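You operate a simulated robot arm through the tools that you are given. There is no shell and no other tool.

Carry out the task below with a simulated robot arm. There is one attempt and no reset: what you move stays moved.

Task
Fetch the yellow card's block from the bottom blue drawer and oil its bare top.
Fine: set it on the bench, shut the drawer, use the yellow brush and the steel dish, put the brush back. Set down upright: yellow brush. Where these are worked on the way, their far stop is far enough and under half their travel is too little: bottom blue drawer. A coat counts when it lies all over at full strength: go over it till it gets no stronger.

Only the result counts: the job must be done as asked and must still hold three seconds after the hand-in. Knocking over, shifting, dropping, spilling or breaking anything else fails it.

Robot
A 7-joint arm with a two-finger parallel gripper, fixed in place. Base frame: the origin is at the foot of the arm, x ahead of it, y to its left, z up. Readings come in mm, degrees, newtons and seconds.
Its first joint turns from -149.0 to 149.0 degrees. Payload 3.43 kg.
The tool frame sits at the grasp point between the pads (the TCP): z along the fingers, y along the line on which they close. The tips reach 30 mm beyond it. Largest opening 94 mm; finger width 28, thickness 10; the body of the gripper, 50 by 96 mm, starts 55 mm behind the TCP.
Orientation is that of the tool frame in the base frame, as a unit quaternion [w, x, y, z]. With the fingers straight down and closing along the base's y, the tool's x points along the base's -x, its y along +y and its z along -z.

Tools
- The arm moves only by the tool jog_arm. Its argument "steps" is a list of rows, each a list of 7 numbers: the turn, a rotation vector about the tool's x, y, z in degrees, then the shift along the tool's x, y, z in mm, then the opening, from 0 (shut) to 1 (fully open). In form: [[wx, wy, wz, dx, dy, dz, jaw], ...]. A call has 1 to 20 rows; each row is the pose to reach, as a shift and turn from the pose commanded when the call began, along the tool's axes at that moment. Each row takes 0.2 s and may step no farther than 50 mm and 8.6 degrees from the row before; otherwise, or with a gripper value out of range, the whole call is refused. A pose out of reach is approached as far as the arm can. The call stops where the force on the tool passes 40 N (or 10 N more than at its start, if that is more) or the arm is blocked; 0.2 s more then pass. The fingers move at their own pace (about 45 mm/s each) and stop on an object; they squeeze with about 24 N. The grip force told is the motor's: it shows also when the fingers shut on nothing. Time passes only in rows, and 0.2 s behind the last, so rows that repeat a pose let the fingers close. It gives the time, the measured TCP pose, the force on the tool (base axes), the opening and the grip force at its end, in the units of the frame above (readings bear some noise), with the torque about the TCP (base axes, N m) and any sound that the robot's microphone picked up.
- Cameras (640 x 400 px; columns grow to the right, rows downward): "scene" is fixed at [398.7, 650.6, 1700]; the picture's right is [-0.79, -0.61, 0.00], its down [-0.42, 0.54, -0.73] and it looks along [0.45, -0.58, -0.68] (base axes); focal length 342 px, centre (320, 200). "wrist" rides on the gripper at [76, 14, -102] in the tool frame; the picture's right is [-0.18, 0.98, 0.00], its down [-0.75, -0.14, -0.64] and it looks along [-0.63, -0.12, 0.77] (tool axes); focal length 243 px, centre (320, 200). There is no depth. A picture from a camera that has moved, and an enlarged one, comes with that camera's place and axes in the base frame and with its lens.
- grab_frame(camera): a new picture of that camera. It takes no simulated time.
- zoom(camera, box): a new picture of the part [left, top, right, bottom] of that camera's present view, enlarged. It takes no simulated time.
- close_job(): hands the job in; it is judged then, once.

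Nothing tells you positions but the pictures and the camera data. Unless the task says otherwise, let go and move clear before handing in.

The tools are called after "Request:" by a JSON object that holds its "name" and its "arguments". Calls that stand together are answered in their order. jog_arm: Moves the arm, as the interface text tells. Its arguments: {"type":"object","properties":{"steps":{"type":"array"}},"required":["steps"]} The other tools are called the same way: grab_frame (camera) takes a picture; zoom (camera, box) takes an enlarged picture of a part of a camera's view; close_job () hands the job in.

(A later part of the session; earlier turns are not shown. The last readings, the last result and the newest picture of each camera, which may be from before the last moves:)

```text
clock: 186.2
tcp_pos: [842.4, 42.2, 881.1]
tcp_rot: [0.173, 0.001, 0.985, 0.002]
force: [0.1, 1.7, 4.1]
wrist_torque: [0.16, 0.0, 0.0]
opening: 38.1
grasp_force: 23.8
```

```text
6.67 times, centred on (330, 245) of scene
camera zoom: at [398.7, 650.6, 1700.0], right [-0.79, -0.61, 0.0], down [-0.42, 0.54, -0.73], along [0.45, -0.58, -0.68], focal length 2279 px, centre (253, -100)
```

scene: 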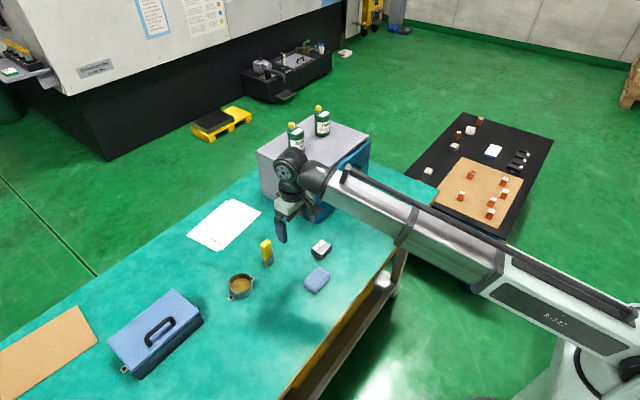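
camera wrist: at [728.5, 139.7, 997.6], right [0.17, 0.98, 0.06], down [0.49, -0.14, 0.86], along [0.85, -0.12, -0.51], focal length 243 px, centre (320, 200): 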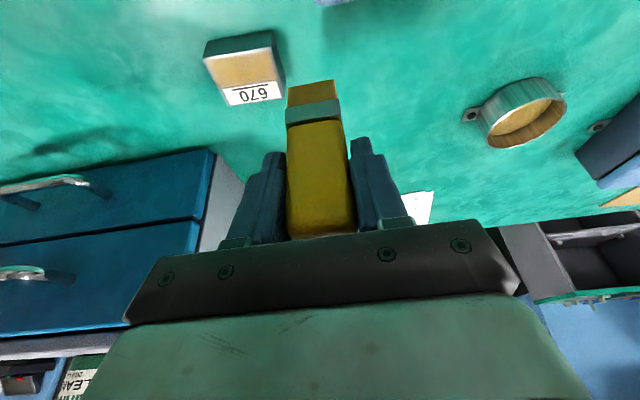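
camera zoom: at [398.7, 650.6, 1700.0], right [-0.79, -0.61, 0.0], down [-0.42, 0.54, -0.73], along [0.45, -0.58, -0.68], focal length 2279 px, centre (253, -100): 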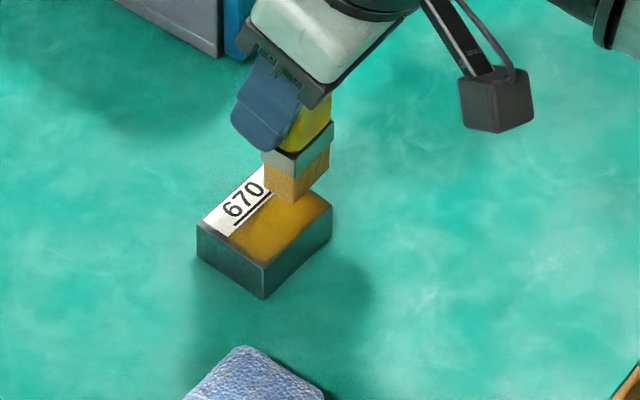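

Now a lane closer to the label (+7 mm) stroking +y, then lift and inspect.

Request:
{"name": "jog_arm", "arguments": {"steps": [[0, 0, 0, -3.3, 0, 1.4, 0.1], [0, 0, 0, -6.6, 0, 2.8, 0.1], [0, 0, 0, -6.6, 4, 2.8, 0.1], [0, 0, 0, -6.6, 8, 2.8, 0.1], [0, 0, 0, -6.6, 12, 2.8, 0.1], [0, 0, 0, -6.6, 16, 2.8, 0.1], [0, 0, 0, -6.6, 20, 2.8, 0.1], [0, 0, 0, -6.6, 24, 2.8, 0.1], [0, 0, 0, -6.6, 28, 2.8, 0.1], [0, 0, 0, -6.6, 32, 2.8, 0.1], [0, 0, 0, -6.6, 36, 2.8, 0.1], [0, 0, 0, -6.6, 40, 2.8, 0.1], [0, 0, 0, -6.6, 44, 2.8, 0.1], [0, 0, 0, -6.6, 48, 2.8, 0.1], [0, 0, 0, -6.6, 52, 2.8, 0.1], [0, 0, 0, -6.6, 56, 2.8, 0.1], [0, 0, 0, -6.6, 58, 2.8, 0.1]]}}

Request:
{"name": "jog_arm", "arguments": {"steps": [[0, 0, 0, -2, 3, -5.6, 0.1], [0, 0, 0, -6, 8, -16.5, 0.1], [0, 0, 0, -9.5, 16, -26, 0.1], [0, 0, 0, -13, 24, -36, 0.1], [0, 0, 0, -15, 30, -41, 0.1], [0, 0, 0, -15, 30, -41, 0.1]]}}

Request:
{"name": "zoom", "arguments": {"camera": "wrist", "box": [180, 0, 340, 110]}}

Request:
{"name": "zoom", "arguments": {"camera": "scene", "box": [300, 225, 360, 265]}}

```text
clock: 189.8
tcp_pos: [849.9, 100.9, 882.8]
tcp_rot: [0.172, 0.0, 0.985, 0.002]
force: [-0.4, -2.5, 5.6]
wrist_torque: [-0.17, 0.02, 0.01]
opening: 37.7
grasp_force: 23.9
```

```text
clock: 191.2
tcp_pos: [849.4, 128.9, 925.4]
tcp_rot: [0.173, 0.001, 0.985, 0.001]
force: [0.0, 0.1, -1.3]
wrist_torque: [-0.01, -0.03, -0.02]
opening: 38.0
grasp_force: 24.3
```

```text
3.64 times, centred on (260, 55) of wrist
camera zoom: at [743.5, 144.3, 996.0], right [0.17, 0.98, 0.06], down [0.49, -0.14, 0.86], along [0.85, -0.12, -0.51], focal length 882 px, centre (538, 727)
```

zoom: 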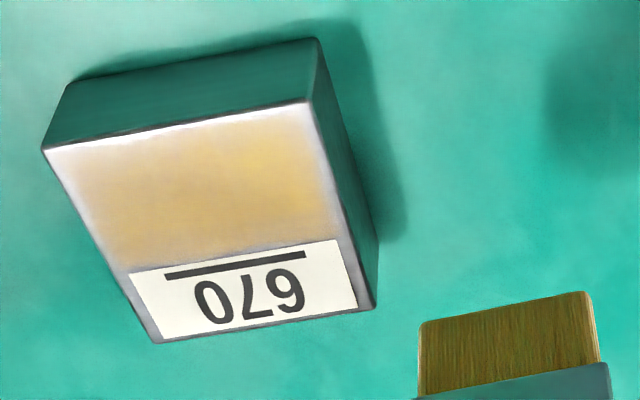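

```text
10.00 times, centred on (330, 245) of scene
camera zoom: at [398.7, 650.6, 1700.0], right [-0.79, -0.61, 0.0], down [-0.42, 0.54, -0.73], along [0.45, -0.58, -0.68], focal length 3418 px, centre (220, -250)
```

zoom: 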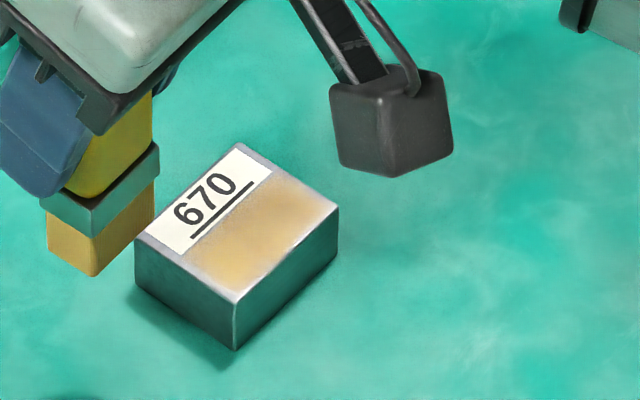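

The coat now reaches all around with soft borders; glare complicates judging. I move to exactly the viewpoint of my earlier picture to compare strength.

Request:
{"name": "jog_arm", "arguments": {"steps": [[0, 0, 0, 5, -1.2, -2.5, 0.1], [0, 0, 0, 10, -2.5, -5, 0.1], [0, 0, 0, 13.3, -3.7, -7.2, 0.1], [0, 0, 0, 13.3, -3.7, -7.2, 0.1]]}}

Request:
{"name": "zoom", "arguments": {"camera": "wrist", "box": [180, 0, 340, 110]}}

Request:
{"name": "zoom", "arguments": {"camera": "scene", "box": [290, 215, 370, 275]}}

```text
clock: 192.2
tcp_pos: [834.0, 126.9, 927.6]
tcp_rot: [0.172, 0.001, 0.985, 0.001]
force: [0.2, -0.8, -0.3]
wrist_torque: [-0.01, -0.02, 0.0]
opening: 37.6
grasp_force: 24.7
```

```text
3.64 times, centred on (260, 55) of wrist
camera zoom: at [728.5, 140.5, 998.0], right [0.17, 0.98, 0.06], down [0.49, -0.14, 0.86], along [0.85, -0.12, -0.51], focal length 882 px, centre (538, 727)
```

zoom: 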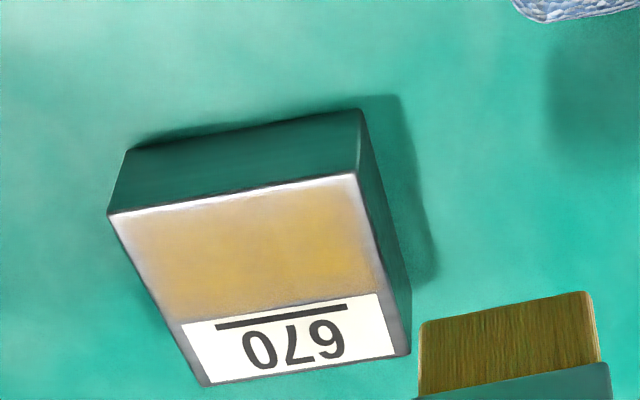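

```text
6.67 times, centred on (330, 245) of scene
camera zoom: at [398.7, 650.6, 1700.0], right [-0.79, -0.61, 0.0], down [-0.42, 0.54, -0.73], along [0.45, -0.58, -0.68], focal length 2279 px, centre (253, -100)
```

zoom: 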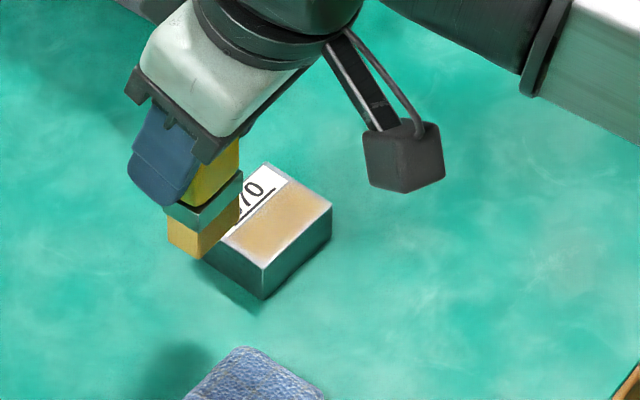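

The strength looks similar to before, with slightly better-filled borders. To be safe I reload once more and do a third round with emphasis on the edges.

Request:
{"name": "jog_arm", "arguments": {"steps": [[0, 0, 0, -2, 4, 0.7, 0.1], [0, 0, 0, -7, 14, 2.5, 0.1], [0, 0, 0, -15, 29, 5.4, 0.1], [0, 0, 0, -25, 48, 9, 0.1], [0, 0, 0, -35, 67, 12.6, 0.1], [0, 0, 0, -45, 87, 16.2, 0.1], [0, 0, 0, -55, 106, 19.9, 0.1], [0, 0, 0, -65, 125, 23.5, 0.1], [0, 0, 0, -75, 145, 27, 0.1], [0, 0, 0, -85, 164, 30.7, 0.1], [0, 0, 0, -94, 181, 34, 0.1], [0, 0, 0, -102, 196, 36.8, 0.1], [0, 0, 0, -107, 206, 38.6, 0.1], [0, 0, 0, -109, 207, 39.5, 0.1], [0, 0, 0, -109, 207, 39.5, 0.1]]}}

Request:
{"name": "jog_arm", "arguments": {"steps": [[0, 0, 0, 1, 0, 3, 0.1], [0, 0, 0, 4, 0, 11, 0.1], [0, 0, 0, 8, 0, 22, 0.1], [0, 0, 0, 12, 0, 33, 0.1], [0, 0, 0, 15, 0, 41.5, 0.1], [0, 0, 0, 17.2, 0, 47.3, 0.1], [0, 0, 0, 18.8, 0, 51.7, 0.1], [0, 0, 0, 19.4, 0, 53.6, 0.1], [0, 0, 0, 19.4, 0, 53.6, 0.1]]}}

Request:
{"name": "zoom", "arguments": {"camera": "wrist", "box": [230, 10, 410, 140]}}

```text
clock: 195.4
tcp_pos: [951.0, 333.0, 926.4]
tcp_rot: [0.173, 0.0, 0.985, 0.001]
force: [-0.1, -0.1, -0.9]
wrist_torque: [-0.01, -0.04, 0.0]
opening: 37.7
grasp_force: 24.1
```

```text
clock: 197.4
tcp_pos: [951.1, 332.4, 871.6]
tcp_rot: [0.173, 0.0, 0.985, 0.001]
force: [0.0, -0.5, -0.8]
wrist_torque: [-0.04, -0.03, 0.01]
opening: 37.8
grasp_force: 23.9
```

```text
3.08 times, centred on (320, 75) of wrist
camera zoom: at [844.8, 347.4, 941.3], right [0.17, 0.98, 0.06], down [0.49, -0.14, 0.86], along [0.85, -0.12, -0.51], focal length 746 px, centre (320, 585)
```

zoom: 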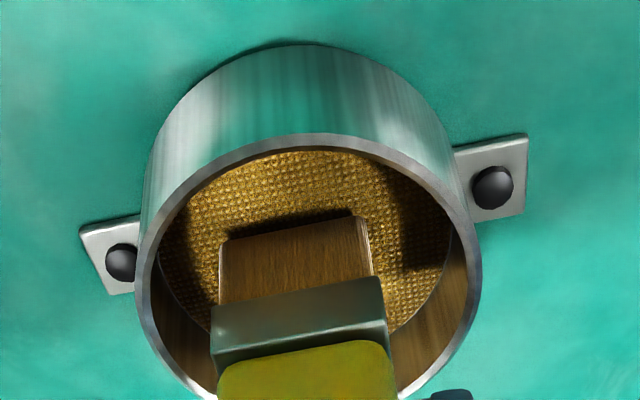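

Request:
{"name": "jog_arm", "arguments": {"steps": [[0, 0, 0, 0.34, 0, 0.94, 0.1], [0, 0, 0, 0.68, 0, 1.9, 0.1], [0, 0, 0, 0.68, 0, 1.9, 0.1]]}}

Request:
{"name": "jog_arm", "arguments": {"steps": [[0, 0, 0, 0.34, 0, 0.94, 0.1], [0, 0, 0, 0.34, 0, 0.94, 0.1], [0, 0, 0, 0.34, 0, 0.94, 0.1]]}}

```text
clock: 198.2
tcp_pos: [950.8, 332.3, 868.6]
tcp_rot: [0.173, 0.001, 0.985, 0.0]
force: [-0.8, 0.7, -0.7]
wrist_torque: [-0.03, 0.03, 0.0]
opening: 37.6
grasp_force: 23.6
```

```text
clock: 199.0
tcp_pos: [951.1, 331.8, 867.7]
tcp_rot: [0.173, 0.001, 0.985, 0.001]
force: [-0.4, 0.1, -1.1]
wrist_torque: [0.0, 0.01, 0.0]
opening: 37.9
grasp_force: 23.8
```

The brush slid up slightly again; I lower further to the pad.

Request:
{"name": "jog_arm", "arguments": {"steps": [[0, 0, 0, 0.34, 0, 0.94, 0.1], [0, 0, 0, 0.34, 0, 0.94, 0.1]]}}

Request:
{"name": "jog_arm", "arguments": {"steps": [[0, 0, 0, 0.34, 0, 0.94, 0.1], [0, 0, 0, 0.34, 0, 0.94, 0.1]]}}

Request:
{"name": "jog_arm", "arguments": {"steps": [[0, 0, 0, 0.2, 0, 0.6, 0.1], [0, 0, 0, 0.2, 0, 0.6, 0.1]]}}

```text
clock: 199.6
tcp_pos: [950.9, 333.6, 868.4]
tcp_rot: [0.173, 0.001, 0.985, 0.002]
force: [-1.0, 0.8, 10.3]
wrist_torque: [-0.01, 0.12, -0.01]
opening: 37.9
grasp_force: 24.0
```

```text
clock: 200.2
tcp_pos: [951.0, 332.2, 868.1]
tcp_rot: [0.173, 0.0, 0.985, 0.001]
force: [-0.3, 2.1, 17.8]
wrist_torque: [0.04, 0.1, -0.01]
opening: 37.6
grasp_force: 23.9
```

```text
clock: 200.8
tcp_pos: [951.1, 331.4, 866.6]
tcp_rot: [0.174, 0.0, 0.985, 0.001]
force: [2.0, 2.9, 17.2]
wrist_torque: [0.0, -0.11, -0.04]
opening: 37.5
grasp_force: 24.1
```

Loaded. I lift and return to the block.

Request:
{"name": "jog_arm", "arguments": {"steps": [[0, 0, 0, -0.7, 0, -1.9, 0.1], [0, 0, 0, -2.7, 0, -7.5, 0.1], [0, 0, 0, -6, 0, -16.5, 0.1], [0, 0, 0, -9.5, 0, -26, 0.1], [0, 0, 0, -13, 0, -36, 0.1], [0, 0, 0, -16.8, 0, -46, 0.1], [0, 0, 0, -19.5, 0, -53.5, 0.1], [0, 0, 0, -20.5, 0, -56.4, 0.1], [0, 0, 0, -20.5, 0, -56.4, 0.1]]}}

Request:
{"name": "jog_arm", "arguments": {"steps": [[0, 0, 0, 2, -4, -0.7, 0.1], [0, 0, 0, 7.5, -14.5, -2.7, 0.1], [0, 0, 0, 16, -31, -5.8, 0.1], [0, 0, 0, 26, -50.5, -9.5, 0.1], [0, 0, 0, 36, -70, -13.1, 0.1], [0, 0, 0, 46, -89.5, -16.7, 0.1], [0, 0, 0, 56, -109, -20.4, 0.1], [0, 0, 0, 66, -128.5, -24, 0.1], [0, 0, 0, 76, -148, -27.6, 0.1], [0, 0, 0, 86, -167, -31.3, 0.1], [0, 0, 0, 96, -187, -34.9, 0.1], [0, 0, 0, 105, -204, -38.2, 0.1], [0, 0, 0, 113, -219, -41, 0.1], [0, 0, 0, 118, -229, -43, 0.1], [0, 0, 0, 119.4, -232, -43.4, 0.1], [0, 0, 0, 119.4, -232, -43.4, 0.1]]}}

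Request:
{"name": "grab_frame", "arguments": {"camera": "wrist"}}

```text
clock: 202.8
tcp_pos: [951.1, 333.5, 926.2]
tcp_rot: [0.173, 0.0, 0.985, 0.0]
force: [0.2, 0.3, 0.1]
wrist_torque: [0.01, -0.01, 0.04]
opening: 37.6
grasp_force: 23.9
```

```text
clock: 206.2
tcp_pos: [823.7, 100.7, 925.0]
tcp_rot: [0.173, 0.001, 0.985, 0.001]
force: [-0.5, 0.1, -0.5]
wrist_torque: [0.03, -0.02, 0.03]
opening: 37.9
grasp_force: 24.3
```

```text
taken
camera wrist: at [717.2, 115.4, 995.8], right [0.17, 0.98, 0.06], down [0.49, -0.14, 0.86], along [0.85, -0.12, -0.51], focal length 243 px, centre (320, 200)
```

wrist: 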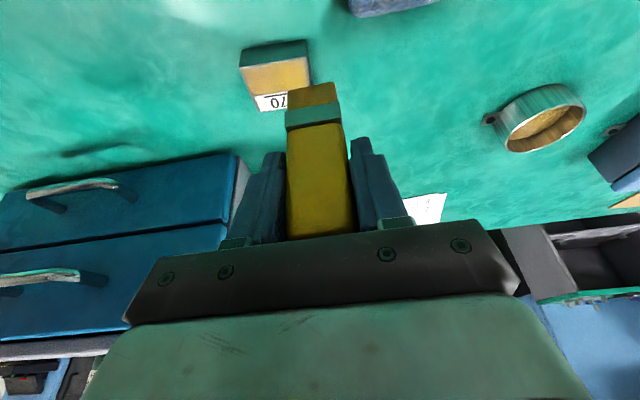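

Now I descend to the surface at the −x edge, +y end.

Request:
{"name": "jog_arm", "arguments": {"steps": [[0, 0, 0, 1, -1, 3, 0.1], [0, 0, 0, 4, -1, 11, 0.1], [0, 0, 0, 8, -1, 22, 0.1], [0, 0, 0, 11.5, -1, 31.5, 0.1], [0, 0, 0, 13.4, -1, 36.8, 0.1], [0, 0, 0, 14.2, -1, 39, 0.1], [0, 0, 0, 14.2, -1, 39, 0.1]]}}

Request:
{"name": "jog_arm", "arguments": {"steps": [[0, 0, 0, 0.34, 0, 0.94, 0.1], [0, 0, 0, 0.68, 0, 1.9, 0.1], [0, 0, 0, 0.68, 0, 1.9, 0.1]]}}

Request:
{"name": "jog_arm", "arguments": {"steps": [[0, 0, 0, 0.3, 0, 0.8, 0.1], [0, 0, 0, 0.3, 0, 0.8, 0.1]]}}

```text
clock: 207.8
tcp_pos: [824.3, 100.7, 883.4]
tcp_rot: [0.174, 0.001, 0.985, 0.001]
force: [-0.5, 0.5, -1.6]
wrist_torque: [0.01, -0.03, -0.01]
opening: 37.6
grasp_force: 24.2
```

```text
clock: 208.6
tcp_pos: [822.8, 100.4, 881.5]
tcp_rot: [0.173, 0.0, 0.985, 0.0]
force: [-0.2, -0.2, -0.7]
wrist_torque: [0.0, 0.02, 0.0]
opening: 37.6
grasp_force: 24.0
```

```text
clock: 209.2
tcp_pos: [823.6, 100.4, 880.5]
tcp_rot: [0.172, 0.001, 0.985, 0.001]
force: [0.0, 0.0, -0.5]
wrist_torque: [0.01, 0.05, -0.02]
opening: 37.9
grasp_force: 23.6
```

Request:
{"name": "jog_arm", "arguments": {"steps": [[0, 0, 0, 0.3, 0, 0.8, 0.1], [0, 0, 0, 0.3, 0, 0.8, 0.1]]}}

Request:
{"name": "jog_arm", "arguments": {"steps": [[0, 0, 0, 0.3, 0, 0.8, 0.1], [0, 0, 0, 0.3, 0, 0.8, 0.1]]}}

```text
clock: 209.8
tcp_pos: [824.1, 98.8, 879.9]
tcp_rot: [0.173, 0.0, 0.985, 0.001]
force: [-0.4, 0.4, 4.1]
wrist_torque: [-0.04, -0.01, 0.0]
opening: 37.9
grasp_force: 24.4
```

```text
clock: 210.4
tcp_pos: [824.8, 100.3, 880.7]
tcp_rot: [0.173, 0.0, 0.985, 0.001]
force: [-1.4, 0.9, 17.5]
wrist_torque: [-0.11, 0.05, -0.01]
opening: 37.7
grasp_force: 23.7
```

Contact. I ease a touch and run the edge lane (TCP x≈821) toward −y, then the next lanes back and forth.

Request:
{"name": "jog_arm", "arguments": {"steps": [[0, 0, 0, 1.2, 0, -1.2, 0.1], [0, 0, 0, 2.6, 0, -1.5, 0.1], [0, 0, 0, 2.6, -4, -1.5, 0.1], [0, 0, 0, 2.6, -8, -1.5, 0.1], [0, 0, 0, 2.6, -12, -1.5, 0.1], [0, 0, 0, 2.6, -16, -1.5, 0.1], [0, 0, 0, 2.6, -20, -1.5, 0.1], [0, 0, 0, 2.6, -24, -1.5, 0.1], [0, 0, 0, 2.6, -28, -1.5, 0.1], [0, 0, 0, 2.6, -32, -1.5, 0.1], [0, 0, 0, 2.6, -36, -1.5, 0.1], [0, 0, 0, 2.6, -40, -1.5, 0.1], [0, 0, 0, 2.6, -44, -1.5, 0.1], [0, 0, 0, 2.6, -48, -1.5, 0.1], [0, 0, 0, 2.6, -52, -1.5, 0.1], [0, 0, 0, 2.6, -56, -1.5, 0.1], [0, 0, 0, 2.6, -60, -1.5, 0.1]]}}

Request:
{"name": "jog_arm", "arguments": {"steps": [[0, 0, 0, -4.2, 0, 1.6, 0.1], [0, 0, 0, -8.5, 0, 3.2, 0.1], [0, 0, 0, -8.5, 4, 3.2, 0.1], [0, 0, 0, -8.5, 8, 3.2, 0.1], [0, 0, 0, -8.5, 12, 3.2, 0.1], [0, 0, 0, -8.5, 16, 3.2, 0.1], [0, 0, 0, -8.5, 20, 3.2, 0.1], [0, 0, 0, -8.5, 24, 3.2, 0.1], [0, 0, 0, -8.5, 28, 3.2, 0.1], [0, 0, 0, -8.5, 32, 3.2, 0.1], [0, 0, 0, -8.5, 36, 3.2, 0.1], [0, 0, 0, -8.5, 40, 3.2, 0.1], [0, 0, 0, -8.5, 44, 3.2, 0.1], [0, 0, 0, -8.5, 48, 3.2, 0.1], [0, 0, 0, -8.5, 52, 3.2, 0.1], [0, 0, 0, -8.5, 56, 3.2, 0.1], [0, 0, 0, -8.5, 60, 3.2, 0.1]]}}

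Request:
{"name": "jog_arm", "arguments": {"steps": [[0, 0, 0, -4.2, 0, 1.65, 0.1], [0, 0, 0, -8.5, 0, 3.3, 0.1], [0, 0, 0, -8.5, -4, 3.3, 0.1], [0, 0, 0, -8.5, -8, 3.3, 0.1], [0, 0, 0, -8.5, -12, 3.3, 0.1], [0, 0, 0, -8.5, -16, 3.3, 0.1], [0, 0, 0, -8.5, -20, 3.3, 0.1], [0, 0, 0, -8.5, -24, 3.3, 0.1], [0, 0, 0, -8.5, -28, 3.3, 0.1], [0, 0, 0, -8.5, -32, 3.3, 0.1], [0, 0, 0, -8.5, -36, 3.3, 0.1], [0, 0, 0, -8.5, -40, 3.3, 0.1], [0, 0, 0, -8.5, -44, 3.3, 0.1], [0, 0, 0, -8.5, -48, 3.3, 0.1], [0, 0, 0, -8.5, -52, 3.3, 0.1], [0, 0, 0, -8.5, -56, 3.3, 0.1], [0, 0, 0, -8.5, -60, 3.3, 0.1]]}}

Request:
{"name": "zoom", "arguments": {"camera": "wrist", "box": [240, 0, 440, 150]}}

```text
clock: 214.0
tcp_pos: [820.0, 39.7, 880.3]
tcp_rot: [0.173, 0.0, 0.985, 0.002]
force: [1.1, 3.3, 10.3]
wrist_torque: [0.35, -0.04, -0.03]
opening: 38.1
grasp_force: 24.0
```

```text
clock: 217.6
tcp_pos: [829.7, 100.0, 878.4]
tcp_rot: [0.173, 0.001, 0.985, 0.001]
force: [0.9, 0.5, -0.5]
wrist_torque: [0.02, -0.02, -0.02]
opening: 37.8
grasp_force: 23.9
```

```text
clock: 221.2
tcp_pos: [839.8, 39.3, 878.7]
tcp_rot: [0.173, 0.001, 0.985, 0.001]
force: [0.2, 2.6, 7.9]
wrist_torque: [0.26, -0.01, -0.04]
opening: 37.9
grasp_force: 24.7
```

```text
2.67 times, centred on (340, 75) of wrist
camera zoom: at [732.7, 54.2, 949.5], right [0.17, 0.98, 0.07], down [0.49, -0.14, 0.86], along [0.85, -0.12, -0.51], focal length 647 px, centre (267, 533)
```

zoom: 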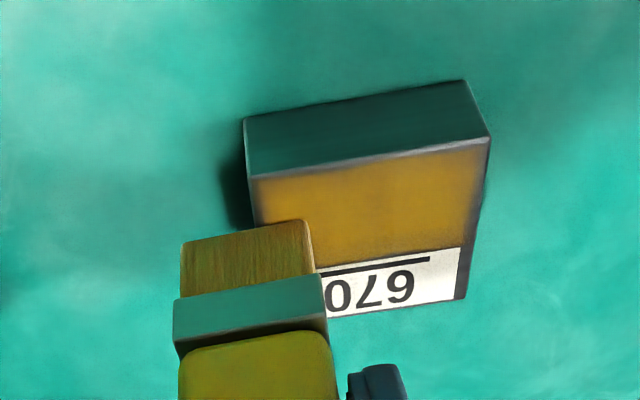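

The golden coat now reaches closer to the edges. I continue with the lane at the label and back.

Request:
{"name": "jog_arm", "arguments": {"steps": [[0, 0, 0, -3.8, 0, 1.6, 0.1], [0, 0, 0, -7.5, 0, 3.2, 0.1], [0, 0, 0, -7.5, 4, 3.2, 0.1], [0, 0, 0, -7.5, 8, 3.2, 0.1], [0, 0, 0, -7.5, 12, 3.2, 0.1], [0, 0, 0, -7.5, 16, 3.2, 0.1], [0, 0, 0, -7.5, 20, 3.2, 0.1], [0, 0, 0, -7.5, 24, 3.2, 0.1], [0, 0, 0, -7.5, 28, 3.2, 0.1], [0, 0, 0, -7.5, 32, 3.2, 0.1], [0, 0, 0, -7.5, 36, 3.2, 0.1], [0, 0, 0, -7.5, 40, 3.2, 0.1], [0, 0, 0, -7.5, 44, 3.2, 0.1], [0, 0, 0, -7.5, 48, 3.2, 0.1], [0, 0, 0, -7.5, 52, 3.2, 0.1], [0, 0, 0, -7.5, 56, 3.2, 0.1], [0, 0, 0, -7.5, 58, 3.2, 0.1]]}}

Request:
{"name": "jog_arm", "arguments": {"steps": [[0, 0, 0, 4, 0, -1.1, 0.1], [0, 0, 0, 8, 0, -2.3, 0.1], [0, 0, 0, 12, 0, -3.6, 0.1], [0, 0, 0, 16, 0, -5, 0.1], [0, 0, 0, 20, 0, -6.4, 0.1], [0, 0, 0, 24, 0, -7.8, 0.1], [0, 0, 0, 27, 0, -8.9, 0.1], [0, 0, 0, 23, -3, -7.4, 0.1], [0, 0, 0, 19, -6, -6, 0.1], [0, 0, 0, 15, -9, -4.5, 0.1], [0, 0, 0, 11, -12, -3, 0.1], [0, 0, 0, 7, -14, -1.5, 0.1], [0, 0, 0, 3, -16, 0, 0.1], [0, 0, 0, 7, -20, -1.5, 0.1], [0, 0, 0, 11, -24, -3, 0.1], [0, 0, 0, 15, -28, -4.5, 0.1], [0, 0, 0, 19, -30, -6, 0.1], [0, 0, 0, 23, -32, -7.4, 0.1], [0, 0, 0, 27, -34, -8.9, 0.1]]}}

Request:
{"name": "zoom", "arguments": {"camera": "wrist", "box": [240, 0, 440, 150]}}

```text
clock: 224.8
tcp_pos: [846.5, 98.6, 878.7]
tcp_rot: [0.171, 0.0, 0.985, 0.001]
force: [-0.3, -1.4, 3.8]
wrist_torque: [-0.13, 0.04, 0.04]
opening: 37.6
grasp_force: 23.4
```

```text
clock: 228.8
tcp_pos: [818.6, 63.5, 878.2]
tcp_rot: [0.172, 0.001, 0.985, 0.001]
force: [2.0, 0.9, 5.5]
wrist_torque: [-0.03, -0.13, 0.01]
opening: 37.7
grasp_force: 23.6
```

```text
2.67 times, centred on (340, 75) of wrist
camera zoom: at [712.0, 78.7, 948.5], right [0.17, 0.98, 0.06], down [0.49, -0.14, 0.86], along [0.85, -0.12, -0.51], focal length 647 px, centre (267, 533)
```

zoom: 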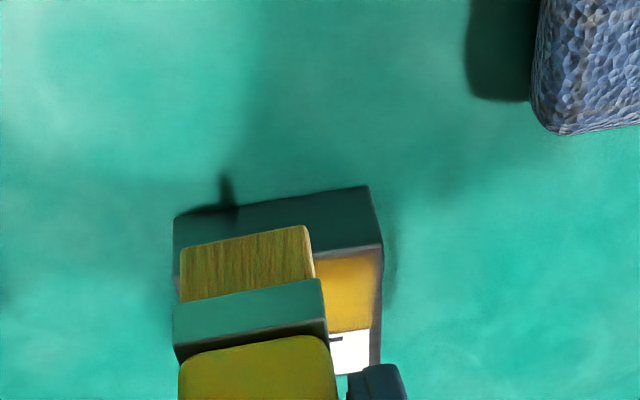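

I continue the zig-zag to the −y end.

Request:
{"name": "jog_arm", "arguments": {"steps": [[0, 0, 0, -4, -2, 1.5, 0.1], [0, 0, 0, -8, -4, 3, 0.1], [0, 0, 0, -12, -6, 4.5, 0.1], [0, 0, 0, -16, -8, 6, 0.1], [0, 0, 0, -20, -9, 7.4, 0.1], [0, 0, 0, -24, -10, 8.9, 0.1], [0, 0, 0, -26, -11, 9.6, 0.1], [0, 0, 0, -22, -12, 8.2, 0.1], [0, 0, 0, -18, -13, 6.7, 0.1], [0, 0, 0, -14, -14, 5.2, 0.1], [0, 0, 0, -10, -15, 3.8, 0.1], [0, 0, 0, -6, -16, 2.3, 0.1], [0, 0, 0, -2, -17, 0.9, 0.1], [0, 0, 0, -4, -19, 1.6, 0.1], [0, 0, 0, -8, -20, 3.1, 0.1], [0, 0, 0, -12, -20, 4.6, 0.1], [0, 0, 0, -16, -20, 6.1, 0.1], [0, 0, 0, -20, -20, 7.5, 0.1], [0, 0, 0, -24, -20, 9, 0.1], [0, 0, 0, -26, -20, 9.7, 0.1]]}}

Request:
{"name": "zoom", "arguments": {"camera": "wrist", "box": [240, 0, 440, 150]}}

Request:
{"name": "zoom", "arguments": {"camera": "scene", "box": [290, 215, 370, 275]}}

```text
clock: 233.0
tcp_pos: [845.9, 43.9, 877.5]
tcp_rot: [0.173, 0.0, 0.985, 0.001]
force: [-3.2, 0.9, 7.8]
wrist_torque: [0.08, 0.29, 0.0]
opening: 37.6
grasp_force: 23.9
```

```text
2.67 times, centred on (340, 75) of wrist
camera zoom: at [739.8, 58.6, 948.1], right [0.17, 0.98, 0.07], down [0.49, -0.14, 0.86], along [0.85, -0.12, -0.51], focal length 647 px, centre (267, 533)
```

zoom: 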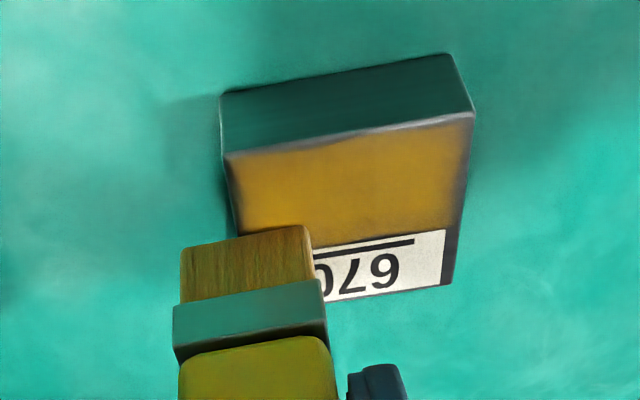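

```text
6.67 times, centred on (330, 245) of scene
camera zoom: at [398.7, 650.6, 1700.0], right [-0.79, -0.61, 0.0], down [-0.42, 0.54, -0.73], along [0.45, -0.58, -0.68], focal length 2279 px, centre (253, -100)
```

zoom: 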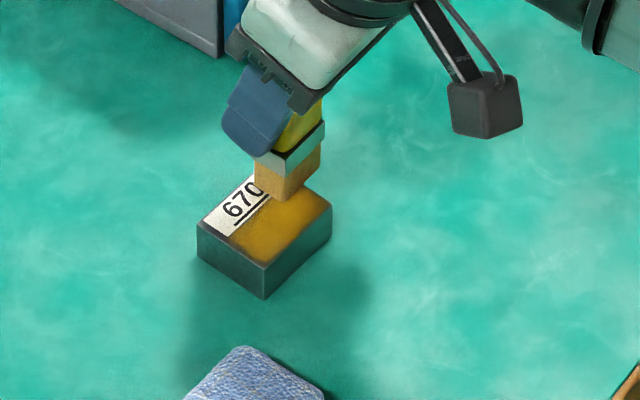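

The whole bare top now looks evenly golden to the borders. I lift and look from the same comparison viewpoint.

Request:
{"name": "jog_arm", "arguments": {"steps": [[0, 0, 0, -2, 0, -5.6, 0.1], [0, 0, 0, -6, 4, -16.5, 0.1], [0, 0, 0, -9.5, 14, -27, 0.1], [0, 0, 0, -11, 28, -37, 0.1], [0, 0, 0, -9, 44, -45, 0.1], [0, 0, 0, -7, 60, -50, 0.1], [0, 0, 0, -6, 74, -51, 0.1], [0, 0, 0, -6, 82, -51, 0.1], [0, 0, 0, -6, 82, -51, 0.1]]}}

Request:
{"name": "zoom", "arguments": {"camera": "wrist", "box": [180, 0, 340, 110]}}

Request:
{"name": "zoom", "arguments": {"camera": "scene", "box": [290, 215, 370, 275]}}

Request:
{"name": "grab_frame", "arguments": {"camera": "wrist"}}

```text
clock: 235.0
tcp_pos: [835.2, 126.5, 928.4]
tcp_rot: [0.173, 0.001, 0.985, 0.0]
force: [-1.0, -0.2, -0.2]
wrist_torque: [0.0, 0.03, -0.02]
opening: 37.8
grasp_force: 24.2
```

```text
3.64 times, centred on (260, 55) of wrist
camera zoom: at [728.4, 141.1, 998.4], right [0.17, 0.98, 0.06], down [0.49, -0.14, 0.86], along [0.85, -0.12, -0.51], focal length 882 px, centre (538, 727)
```

zoom: 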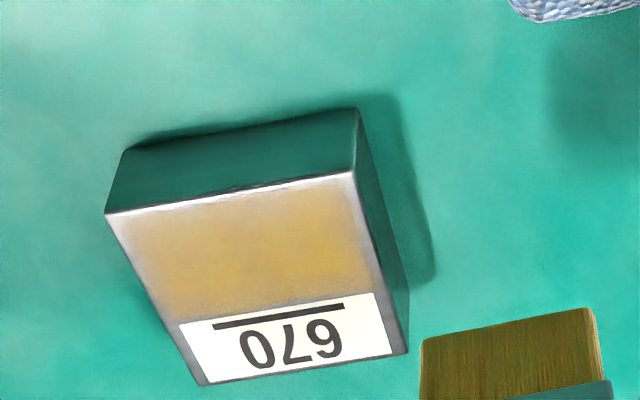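

```text
6.67 times, centred on (330, 245) of scene
camera zoom: at [398.7, 650.6, 1700.0], right [-0.79, -0.61, 0.0], down [-0.42, 0.54, -0.73], along [0.45, -0.58, -0.68], focal length 2279 px, centre (253, -100)
```

zoom: 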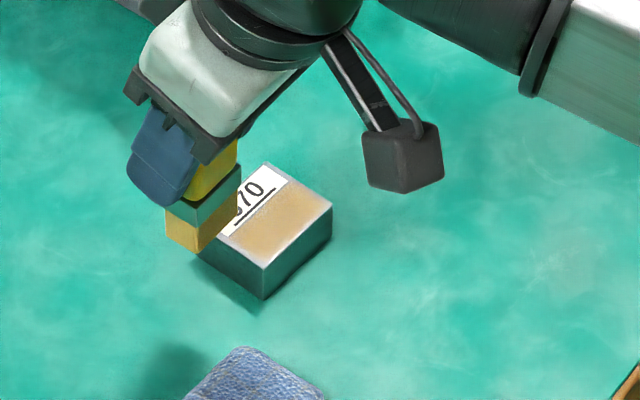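

```text
taken
camera wrist: at [728.4, 141.1, 998.4], right [0.17, 0.98, 0.06], down [0.49, -0.14, 0.86], along [0.85, -0.12, -0.51], focal length 243 px, centre (320, 200)
```

wrist: 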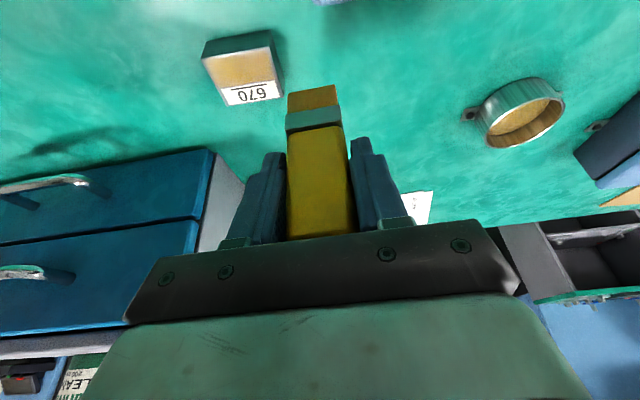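

The strength in the middle no longer changes; the border feather is thin. I'll do one more edge round and compare once more to be sure nothing gets stronger.

Request:
{"name": "jog_arm", "arguments": {"steps": [[0, 0, 0, 5, -8, -1.8, 0.1], [0, 0, 0, 11, -18, -4, 0.1], [0, 0, 0, 16, -25.5, -5.8, 0.1], [0, 0, 0, 18, -25.5, 0, 0.1], [0, 0, 0, 21, -25.5, 8, 0.1], [0, 0, 0, 24, -25.5, 16, 0.1], [0, 0, 0, 27, -25.5, 24.5, 0.1], [0, 0, 0, 30, -25.5, 32.5, 0.1], [0, 0, 0, 31.9, -25.5, 37.8, 0.1], [0, 0, 0, 31.9, -25.5, 37.8, 0.1]]}}

Request:
{"name": "jog_arm", "arguments": {"steps": [[0, 0, 0, 0.34, 0, 0.94, 0.1], [0, 0, 0, 0.68, 0, 1.9, 0.1], [0, 0, 0, 1, 0, 2.8, 0.1], [0, 0, 0, 1, 0, 2.8, 0.1]]}}

Request:
{"name": "jog_arm", "arguments": {"steps": [[0, 0, 0, 0.3, 0, 0.8, 0.1], [0, 0, 0, 0.3, 0, 0.8, 0.1]]}}

```text
clock: 237.2
tcp_pos: [817.2, 99.5, 881.0]
tcp_rot: [0.173, 0.001, 0.985, 0.001]
force: [-0.3, 0.0, -1.3]
wrist_torque: [0.0, 0.01, 0.0]
opening: 37.8
grasp_force: 23.6
```

```text
clock: 238.2
tcp_pos: [816.5, 99.1, 877.8]
tcp_rot: [0.173, 0.001, 0.985, 0.0]
force: [-0.8, 0.0, -0.2]
wrist_torque: [0.03, 0.01, -0.01]
opening: 37.7
grasp_force: 23.8
```

```text
clock: 238.8
tcp_pos: [817.2, 100.8, 878.0]
tcp_rot: [0.173, 0.001, 0.985, 0.0]
force: [0.3, -0.8, 3.7]
wrist_torque: [-0.08, -0.02, 0.05]
opening: 37.8
grasp_force: 24.2
```

Contact at ~4 N. I go round the perimeter: −x edge, −y edge, label border, +y edge.

Request:
{"name": "jog_arm", "arguments": {"steps": [[0, 0, 0, 0.15, 0, 0.5, 0.1], [0, 0, 0, 0.15, -4, 0.5, 0.1], [0, 0, 0, 0.15, -8, 0.5, 0.1], [0, 0, 0, 0.15, -12, 0.5, 0.1], [0, 0, 0, 0.15, -16, 0.5, 0.1], [0, 0, 0, 0.15, -20, 0.5, 0.1], [0, 0, 0, 0.15, -24, 0.5, 0.1], [0, 0, 0, 0.15, -28, 0.5, 0.1], [0, 0, 0, 0.15, -32, 0.5, 0.1], [0, 0, 0, 0.15, -36, 0.5, 0.1], [0, 0, 0, 0.15, -40, 0.5, 0.1], [0, 0, 0, 0.15, -44, 0.5, 0.1], [0, 0, 0, 0.15, -48, 0.5, 0.1], [0, 0, 0, 0.15, -52, 0.5, 0.1], [0, 0, 0, 0.15, -56, 0.5, 0.1], [0, 0, 0, 0.15, -60, 0.5, 0.1]]}}

Request:
{"name": "jog_arm", "arguments": {"steps": [[0, 0, 0, -4, 0, 1.6, 0.1], [0, 0, 0, -8, 0, 3.1, 0.1], [0, 0, 0, -12, 0, 4.6, 0.1], [0, 0, 0, -16, 0, 6.1, 0.1], [0, 0, 0, -20, 0, 7.5, 0.1], [0, 0, 0, -24, 0, 9, 0.1], [0, 0, 0, -28, 0, 10.4, 0.1], [0, 0, 0, -31, 0, 11.5, 0.1], [0, 0, 0, -31, 4, 11.5, 0.1], [0, 0, 0, -31, 9, 11.5, 0.1], [0, 0, 0, -31, 14, 11.5, 0.1], [0, 0, 0, -31, 19, 11.5, 0.1], [0, 0, 0, -31, 24, 11.5, 0.1], [0, 0, 0, -31, 29, 11.5, 0.1], [0, 0, 0, -31, 34, 11.5, 0.1], [0, 0, 0, -31, 40, 11.5, 0.1], [0, 0, 0, -31, 46, 11.5, 0.1], [0, 0, 0, -31, 52, 11.5, 0.1], [0, 0, 0, -31, 57, 11.5, 0.1], [0, 0, 0, -31, 61, 11.5, 0.1]]}}

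Request:
{"name": "jog_arm", "arguments": {"steps": [[0, 0, 0, 4, 0, -1.2, 0.1], [0, 0, 0, 8, 0, -2.6, 0.1], [0, 0, 0, 12, 0, -4, 0.1], [0, 0, 0, 16, 0, -5.5, 0.1], [0, 0, 0, 20, 0, -6.9, 0.1], [0, 0, 0, 24, 0, -8.4, 0.1], [0, 0, 0, 28, 0, -9.8, 0.1], [0, 0, 0, 24, -3, -8.3, 0.1], [0, 0, 0, 20, -5, -6.9, 0.1], [0, 0, 0, 16, -8, -5.4, 0.1], [0, 0, 0, 16, -14, -5.4, 0.1], [0, 0, 0, 16, -20, -5.4, 0.1], [0, 0, 0, 16, -26, -5.4, 0.1], [0, 0, 0, 16, -32, -5.4, 0.1], [0, 0, 0, 16, -38, -5.4, 0.1], [0, 0, 0, 14, -44, -4.7, 0.1], [0, 0, 0, 10, -50, -3.2, 0.1], [0, 0, 0, 6, -54, -1.7, 0.1], [0, 0, 0, 4, -57, -1, 0.1]]}}

Request:
{"name": "zoom", "arguments": {"camera": "wrist", "box": [240, 0, 440, 150]}}

```text
clock: 242.2
tcp_pos: [816.7, 41.0, 877.0]
tcp_rot: [0.172, 0.001, 0.985, 0.001]
force: [-0.1, 4.1, 10.0]
wrist_torque: [0.31, 0.0, -0.03]
opening: 37.7
grasp_force: 23.8
```

```text
clock: 246.4
tcp_pos: [849.8, 101.5, 876.9]
tcp_rot: [0.173, 0.0, 0.985, 0.001]
force: [0.2, -2.1, 6.3]
wrist_torque: [-0.25, 0.02, 0.01]
opening: 37.7
grasp_force: 24.1
```

```text
clock: 250.4
tcp_pos: [846.6, 44.4, 875.6]
tcp_rot: [0.173, 0.0, 0.985, 0.002]
force: [-3.7, 4.4, 14.9]
wrist_torque: [0.28, 0.28, -0.01]
opening: 37.5
grasp_force: 24.1
```

```text
2.67 times, centred on (340, 75) of wrist
camera zoom: at [740.3, 58.9, 946.6], right [0.17, 0.98, 0.07], down [0.49, -0.14, 0.86], along [0.85, -0.12, -0.51], focal length 647 px, centre (267, 533)
```

zoom: 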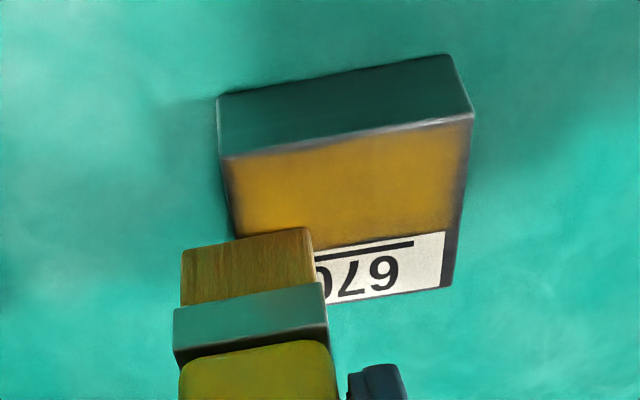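

The picture is unchanged from the last round, so the coat is at full strength. I lift the brush and carry it back toward its own spot.

Request:
{"name": "jog_arm", "arguments": {"steps": [[0, 0, 0, -0.7, 0, -1.9, 0.1], [0, 0, 0, -3, 0, -8.5, 0.1], [0, 0, 0, -7, 0, -19, 0.1], [0, 0, 0, -11, 0, -30, 0.1], [0, 0, 0, -15, 0, -41, 0.1], [0, 0, 0, -18, 1, -48.5, 0.1], [0, 0, 0, -21, 5, -48, 0.1], [0, 0, 0, -28, 17, -45.5, 0.1], [0, 0, 0, -37.5, 34, -42, 0.1], [0, 0, 0, -47.5, 52, -38.2, 0.1], [0, 0, 0, -57.5, 70, -34.5, 0.1], [0, 0, 0, -67.5, 88, -30.8, 0.1], [0, 0, 0, -77.5, 105.5, -27, 0.1], [0, 0, 0, -87.5, 123, -23.4, 0.1], [0, 0, 0, -96.5, 139, -20.2, 0.1], [0, 0, 0, -105, 154, -17, 0.1], [0, 0, 0, -111.5, 165, -14.8, 0.1], [0, 0, 0, -114.6, 170.2, -13.7, 0.1], [0, 0, 0, -114.6, 170.2, -13.7, 0.1]]}}

Request:
{"name": "grab_frame", "arguments": {"camera": "wrist"}}

Request:
{"name": "zoom", "arguments": {"camera": "scene", "box": [200, 180, 340, 310]}}

Request:
{"name": "zoom", "arguments": {"camera": "scene", "box": [300, 225, 360, 265]}}

```text
clock: 254.4
tcp_pos: [951.1, 215.0, 928.5]
tcp_rot: [0.173, 0.001, 0.985, 0.001]
force: [1.0, 0.3, -1.4]
wrist_torque: [-0.03, 0.03, -0.03]
opening: 37.7
grasp_force: 23.8
```

```text
taken
camera wrist: at [844.2, 229.3, 998.6], right [0.17, 0.98, 0.06], down [0.49, -0.14, 0.86], along [0.85, -0.12, -0.51], focal length 243 px, centre (320, 200)
```

wrist: 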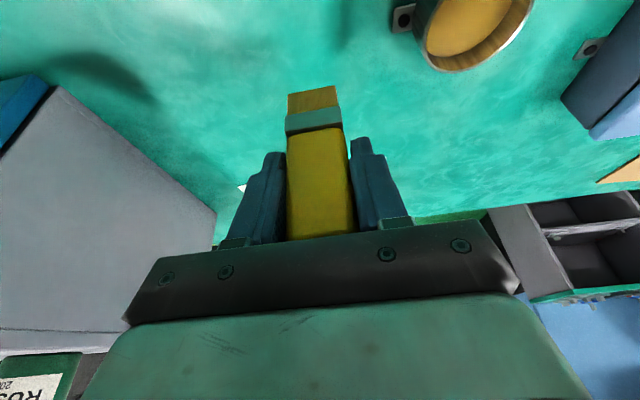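

```text
3.08 times, centred on (270, 245) of scene
camera zoom: at [398.7, 650.6, 1700.0], right [-0.79, -0.61, 0.0], down [-0.42, 0.54, -0.73], along [0.45, -0.58, -0.68], focal length 1052 px, centre (474, 62)
```

zoom: 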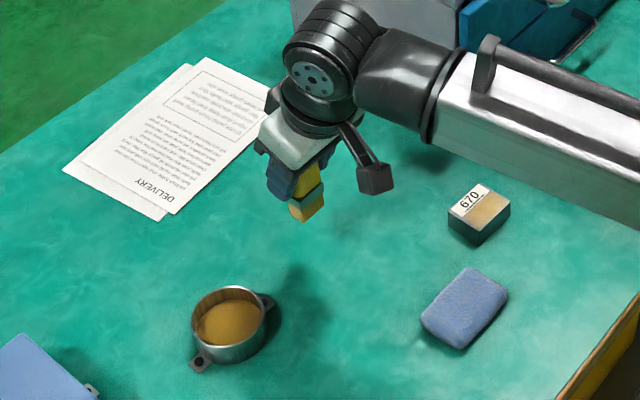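

```text
10.00 times, centred on (330, 245) of scene
camera zoom: at [398.7, 650.6, 1700.0], right [-0.79, -0.61, 0.0], down [-0.42, 0.54, -0.73], along [0.45, -0.58, -0.68], focal length 3418 px, centre (220, -250)
```

zoom: 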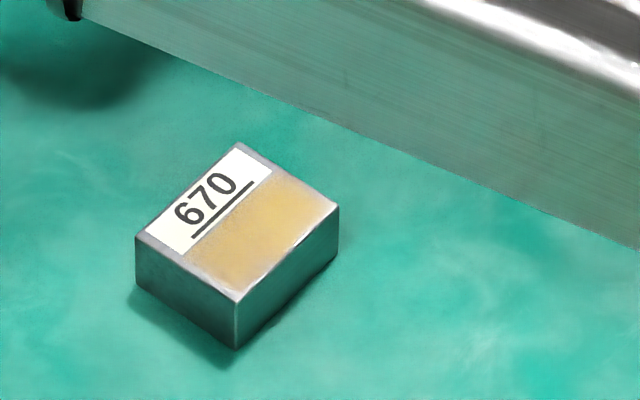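

The coat looks full and even; I take one more close look at the block from the scene camera before setting the brush down.

Request:
{"name": "zoom", "arguments": {"camera": "scene", "box": [308, 236, 340, 258]}}

Request:
{"name": "zoom", "arguments": {"camera": "wrist", "box": [270, 70, 370, 140]}}

```text
16.00 times, centred on (324, 247) of scene
camera zoom: at [398.7, 650.6, 1700.0], right [-0.79, -0.61, 0.0], down [-0.42, 0.54, -0.73], along [0.45, -0.58, -0.68], focal length 5469 px, centre (256, -552)
```

zoom: 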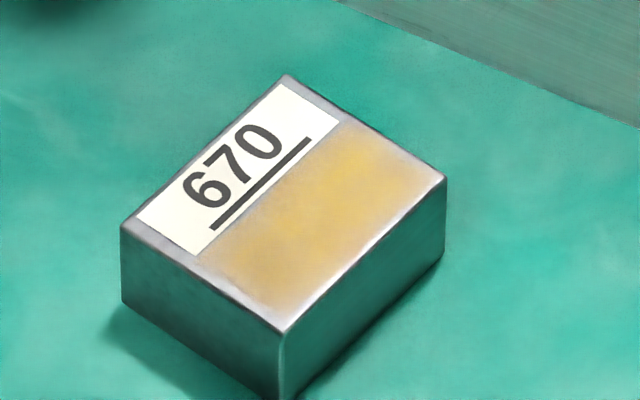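

```text
5.71 times, centred on (320, 105) of wrist
camera zoom: at [844.2, 229.3, 998.6], right [0.17, 0.98, 0.06], down [0.49, -0.14, 0.86], along [0.85, -0.12, -0.51], focal length 1386 px, centre (320, 743)
```

zoom: 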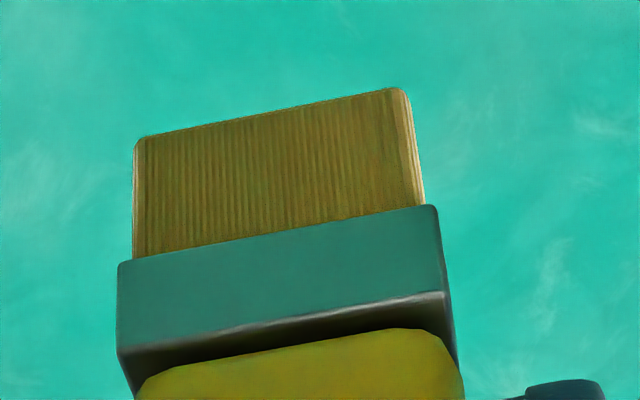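

The +y end and label side look a touch paler at the border. Since the brush is still in hand, I'll reload once more and give those borders one more pass.

Request:
{"name": "jog_arm", "arguments": {"steps": [[0, 0, 0, 0, 4, 0, 0.1], [0, 0, 0, 0, 13, 0, 0.1], [0, 0, 0, 0, 27, 0, 0.1], [0, 0, 0, 0, 43, 0, 0.1], [0, 0, 0, 0, 60, 0, 0.1], [0, 0, 0, 0, 77, 0, 0.1], [0, 0, 0, 0, 93, 0, 0.1], [0, 0, 0, 0, 107, 0, 0.1], [0, 0, 0, 0, 115, 0, 0.1], [0, 0, 0, 0, 118, 0, 0.1], [0, 0, 0, 0, 118, 0, 0.1]]}}

Request:
{"name": "jog_arm", "arguments": {"steps": [[0, 0, 0, 1, 0, 3, 0.1], [0, 0, 0, 4, 0, 11, 0.1], [0, 0, 0, 8, 0, 22, 0.1], [0, 0, 0, 12, 0, 33, 0.1], [0, 0, 0, 15.4, 0, 42.3, 0.1], [0, 0, 0, 18, 0, 49.4, 0.1], [0, 0, 0, 19.9, 0, 54.6, 0.1], [0, 0, 0, 20.6, 0, 56.6, 0.1], [0, 0, 0, 20.6, 0, 56.6, 0.1]]}}

Request:
{"name": "jog_arm", "arguments": {"steps": [[0, 0, 0, 0.34, 0, 0.94, 0.1], [0, 0, 0, 0.34, 0, 0.94, 0.1]]}}

```text
clock: 256.8
tcp_pos: [950.0, 332.3, 928.2]
tcp_rot: [0.173, 0.001, 0.985, 0.002]
force: [0.2, -0.3, -0.7]
wrist_torque: [0.0, 0.01, 0.01]
opening: 38.1
grasp_force: 24.5
```

```text
clock: 258.8
tcp_pos: [950.6, 333.6, 868.2]
tcp_rot: [0.173, 0.001, 0.985, 0.001]
force: [-0.1, 0.5, -1.1]
wrist_torque: [-0.02, 0.03, 0.02]
opening: 37.5
grasp_force: 23.6
```

```text
clock: 259.4
tcp_pos: [949.6, 332.7, 867.5]
tcp_rot: [0.173, 0.001, 0.985, 0.001]
force: [-0.4, -0.2, -0.6]
wrist_torque: [0.01, -0.02, -0.02]
opening: 37.6
grasp_force: 24.5
```

Request:
{"name": "jog_arm", "arguments": {"steps": [[0, 0, 0, 0.34, 0, 0.94, 0.1], [0, 0, 0, 0.5, 0, 1.4, 0.1], [0, 0, 0, 0.5, 0, 1.4, 0.1]]}}

Request:
{"name": "jog_arm", "arguments": {"steps": [[0, 0, 0, 0.34, 0, 0.94, 0.1], [0, 0, 0, 0.34, 0, 0.94, 0.1]]}}

Request:
{"name": "jog_arm", "arguments": {"steps": [[0, 0, 0, 0.34, 0, 0.94, 0.1], [0, 0, 0, 0.34, 0, 0.94, 0.1]]}}

```text
clock: 260.2
tcp_pos: [949.8, 333.4, 865.0]
tcp_rot: [0.174, 0.0, 0.985, 0.001]
force: [-0.4, -0.2, -1.2]
wrist_torque: [-0.02, 0.0, -0.02]
opening: 37.6
grasp_force: 23.9
```

```text
clock: 260.8
tcp_pos: [949.7, 332.7, 866.3]
tcp_rot: [0.173, 0.001, 0.985, 0.0]
force: [-0.3, -1.5, -1.4]
wrist_torque: [0.01, 0.0, -0.02]
opening: 37.8
grasp_force: 24.0
```

```text
clock: 261.4
tcp_pos: [950.1, 332.4, 864.8]
tcp_rot: [0.173, 0.001, 0.985, 0.001]
force: [0.0, -0.2, -0.7]
wrist_torque: [0.0, 0.0, 0.01]
opening: 37.6
grasp_force: 24.1
```

Still above the pad; lowering a little more.

Request:
{"name": "jog_arm", "arguments": {"steps": [[0, 0, 0, 0.34, 0, 0.94, 0.1], [0, 0, 0, 0.34, 0, 0.94, 0.1]]}}

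Request:
{"name": "jog_arm", "arguments": {"steps": [[0, 0, 0, 0.34, 0, 0.94, 0.1], [0, 0, 0, 0.34, 0, 0.94, 0.1]]}}

Request:
{"name": "zoom", "arguments": {"camera": "wrist", "box": [230, 10, 410, 140]}}

```text
clock: 262.0
tcp_pos: [949.4, 333.3, 863.1]
tcp_rot: [0.173, 0.001, 0.985, 0.0]
force: [-0.4, 0.4, -1.6]
wrist_torque: [0.0, 0.02, 0.0]
opening: 37.6
grasp_force: 23.6
```

```text
clock: 262.6
tcp_pos: [950.1, 332.3, 862.1]
tcp_rot: [0.173, 0.001, 0.985, 0.0]
force: [-0.4, 0.2, 3.0]
wrist_torque: [-0.05, 0.01, -0.01]
opening: 37.7
grasp_force: 24.0
```

```text
3.08 times, centred on (320, 75) of wrist
camera zoom: at [843.3, 347.0, 932.8], right [0.17, 0.98, 0.07], down [0.49, -0.14, 0.86], along [0.85, -0.12, -0.51], focal length 746 px, centre (320, 585)
```

zoom: 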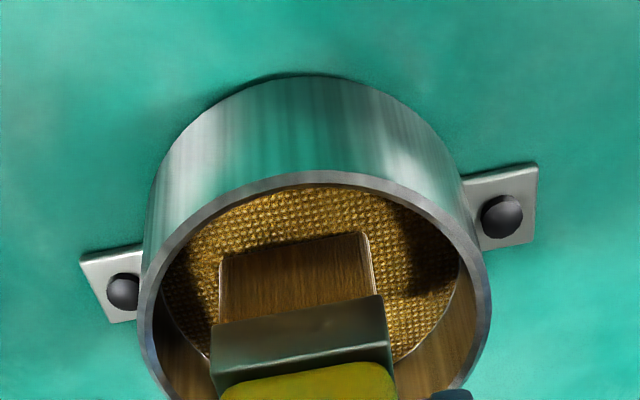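

Contact now. I press slightly, then lift and return to the block's +y end.

Request:
{"name": "jog_arm", "arguments": {"steps": [[0, 0, 0, 0.25, 0, 0.7, 0.1], [0, 0, 0, 0.25, 0, 0.7, 0.1], [0, 0, 0, -0.7, 0, -1.9, 0.1], [0, 0, 0, -3, 0, -8.5, 0.1], [0, 0, 0, -7, 0, -19, 0.1], [0, 0, 0, -11, 0, -30, 0.1], [0, 0, 0, -15, 0, -41, 0.1], [0, 0, 0, -18.5, 0, -51, 0.1], [0, 0, 0, -20.5, 0, -56.4, 0.1], [0, 0, 0, -20.5, 0, -56.4, 0.1]]}}

Request:
{"name": "jog_arm", "arguments": {"steps": [[0, 0, 0, 2, -4, -0.7, 0.1], [0, 0, 0, 7, -14.5, -2.5, 0.1], [0, 0, 0, 15, -31, -5.4, 0.1], [0, 0, 0, 24, -50.5, -8.7, 0.1], [0, 0, 0, 33, -70, -12, 0.1], [0, 0, 0, 42, -89.5, -15.3, 0.1], [0, 0, 0, 51, -109, -18.5, 0.1], [0, 0, 0, 60, -128.5, -21.8, 0.1], [0, 0, 0, 69, -148, -25.1, 0.1], [0, 0, 0, 78, -167, -28.4, 0.1], [0, 0, 0, 87, -187, -31.6, 0.1], [0, 0, 0, 95, -204, -34.5, 0.1], [0, 0, 0, 102, -219, -37.1, 0.1], [0, 0, 0, 106, -229, -38.6, 0.1], [0, 0, 0, 108, -232, -39.3, 0.1], [0, 0, 0, 108, -232, -39.3, 0.1]]}}

```text
clock: 264.8
tcp_pos: [950.6, 331.8, 920.6]
tcp_rot: [0.172, 0.001, 0.985, 0.001]
force: [-0.2, -0.1, -0.5]
wrist_torque: [0.01, 0.01, 0.01]
opening: 37.6
grasp_force: 24.9
```

```text
clock: 268.2
tcp_pos: [834.4, 100.6, 922.4]
tcp_rot: [0.173, 0.001, 0.985, 0.001]
force: [-0.2, 0.3, -1.5]
wrist_torque: [0.03, -0.02, 0.01]
opening: 37.5
grasp_force: 23.6
```

I descend at the +y end of the block.

Request:
{"name": "jog_arm", "arguments": {"steps": [[0, 0, 0, 1, 0, 3, 0.1], [0, 0, 0, 4, 0, 11, 0.1], [0, 0, 0, 8, 0, 22, 0.1], [0, 0, 0, 12, 0, 33, 0.1], [0, 0, 0, 14.5, 0, 40, 0.1], [0, 0, 0, 15.7, 0, 43.2, 0.1], [0, 0, 0, 15.7, 0, 43.2, 0.1]]}}

Request:
{"name": "jog_arm", "arguments": {"steps": [[0, 0, 0, 0.34, 0, 0.94, 0.1], [0, 0, 0, 0.34, 0, 0.94, 0.1]]}}

Request:
{"name": "jog_arm", "arguments": {"steps": [[0, 0, 0, 0.3, 0, 0.8, 0.1], [0, 0, 0, 0.3, 0, 0.8, 0.1]]}}

```text
clock: 269.8
tcp_pos: [834.5, 100.3, 875.6]
tcp_rot: [0.173, 0.001, 0.985, 0.0]
force: [0.5, -0.7, 6.4]
wrist_torque: [-0.08, 0.07, -0.02]
opening: 37.7
grasp_force: 24.2
```

```text
clock: 270.4
tcp_pos: [835.4, 101.5, 875.8]
tcp_rot: [0.173, 0.0, 0.985, 0.002]
force: [0.6, 0.7, 17.4]
wrist_torque: [-0.12, 0.02, 0.0]
opening: 37.6
grasp_force: 24.1
```

```text
clock: 271.0
tcp_pos: [834.4, 100.0, 874.2]
tcp_rot: [0.173, 0.0, 0.985, 0.001]
force: [1.5, 0.3, 17.4]
wrist_torque: [-0.11, 0.02, 0.02]
opening: 37.5
grasp_force: 24.0
```

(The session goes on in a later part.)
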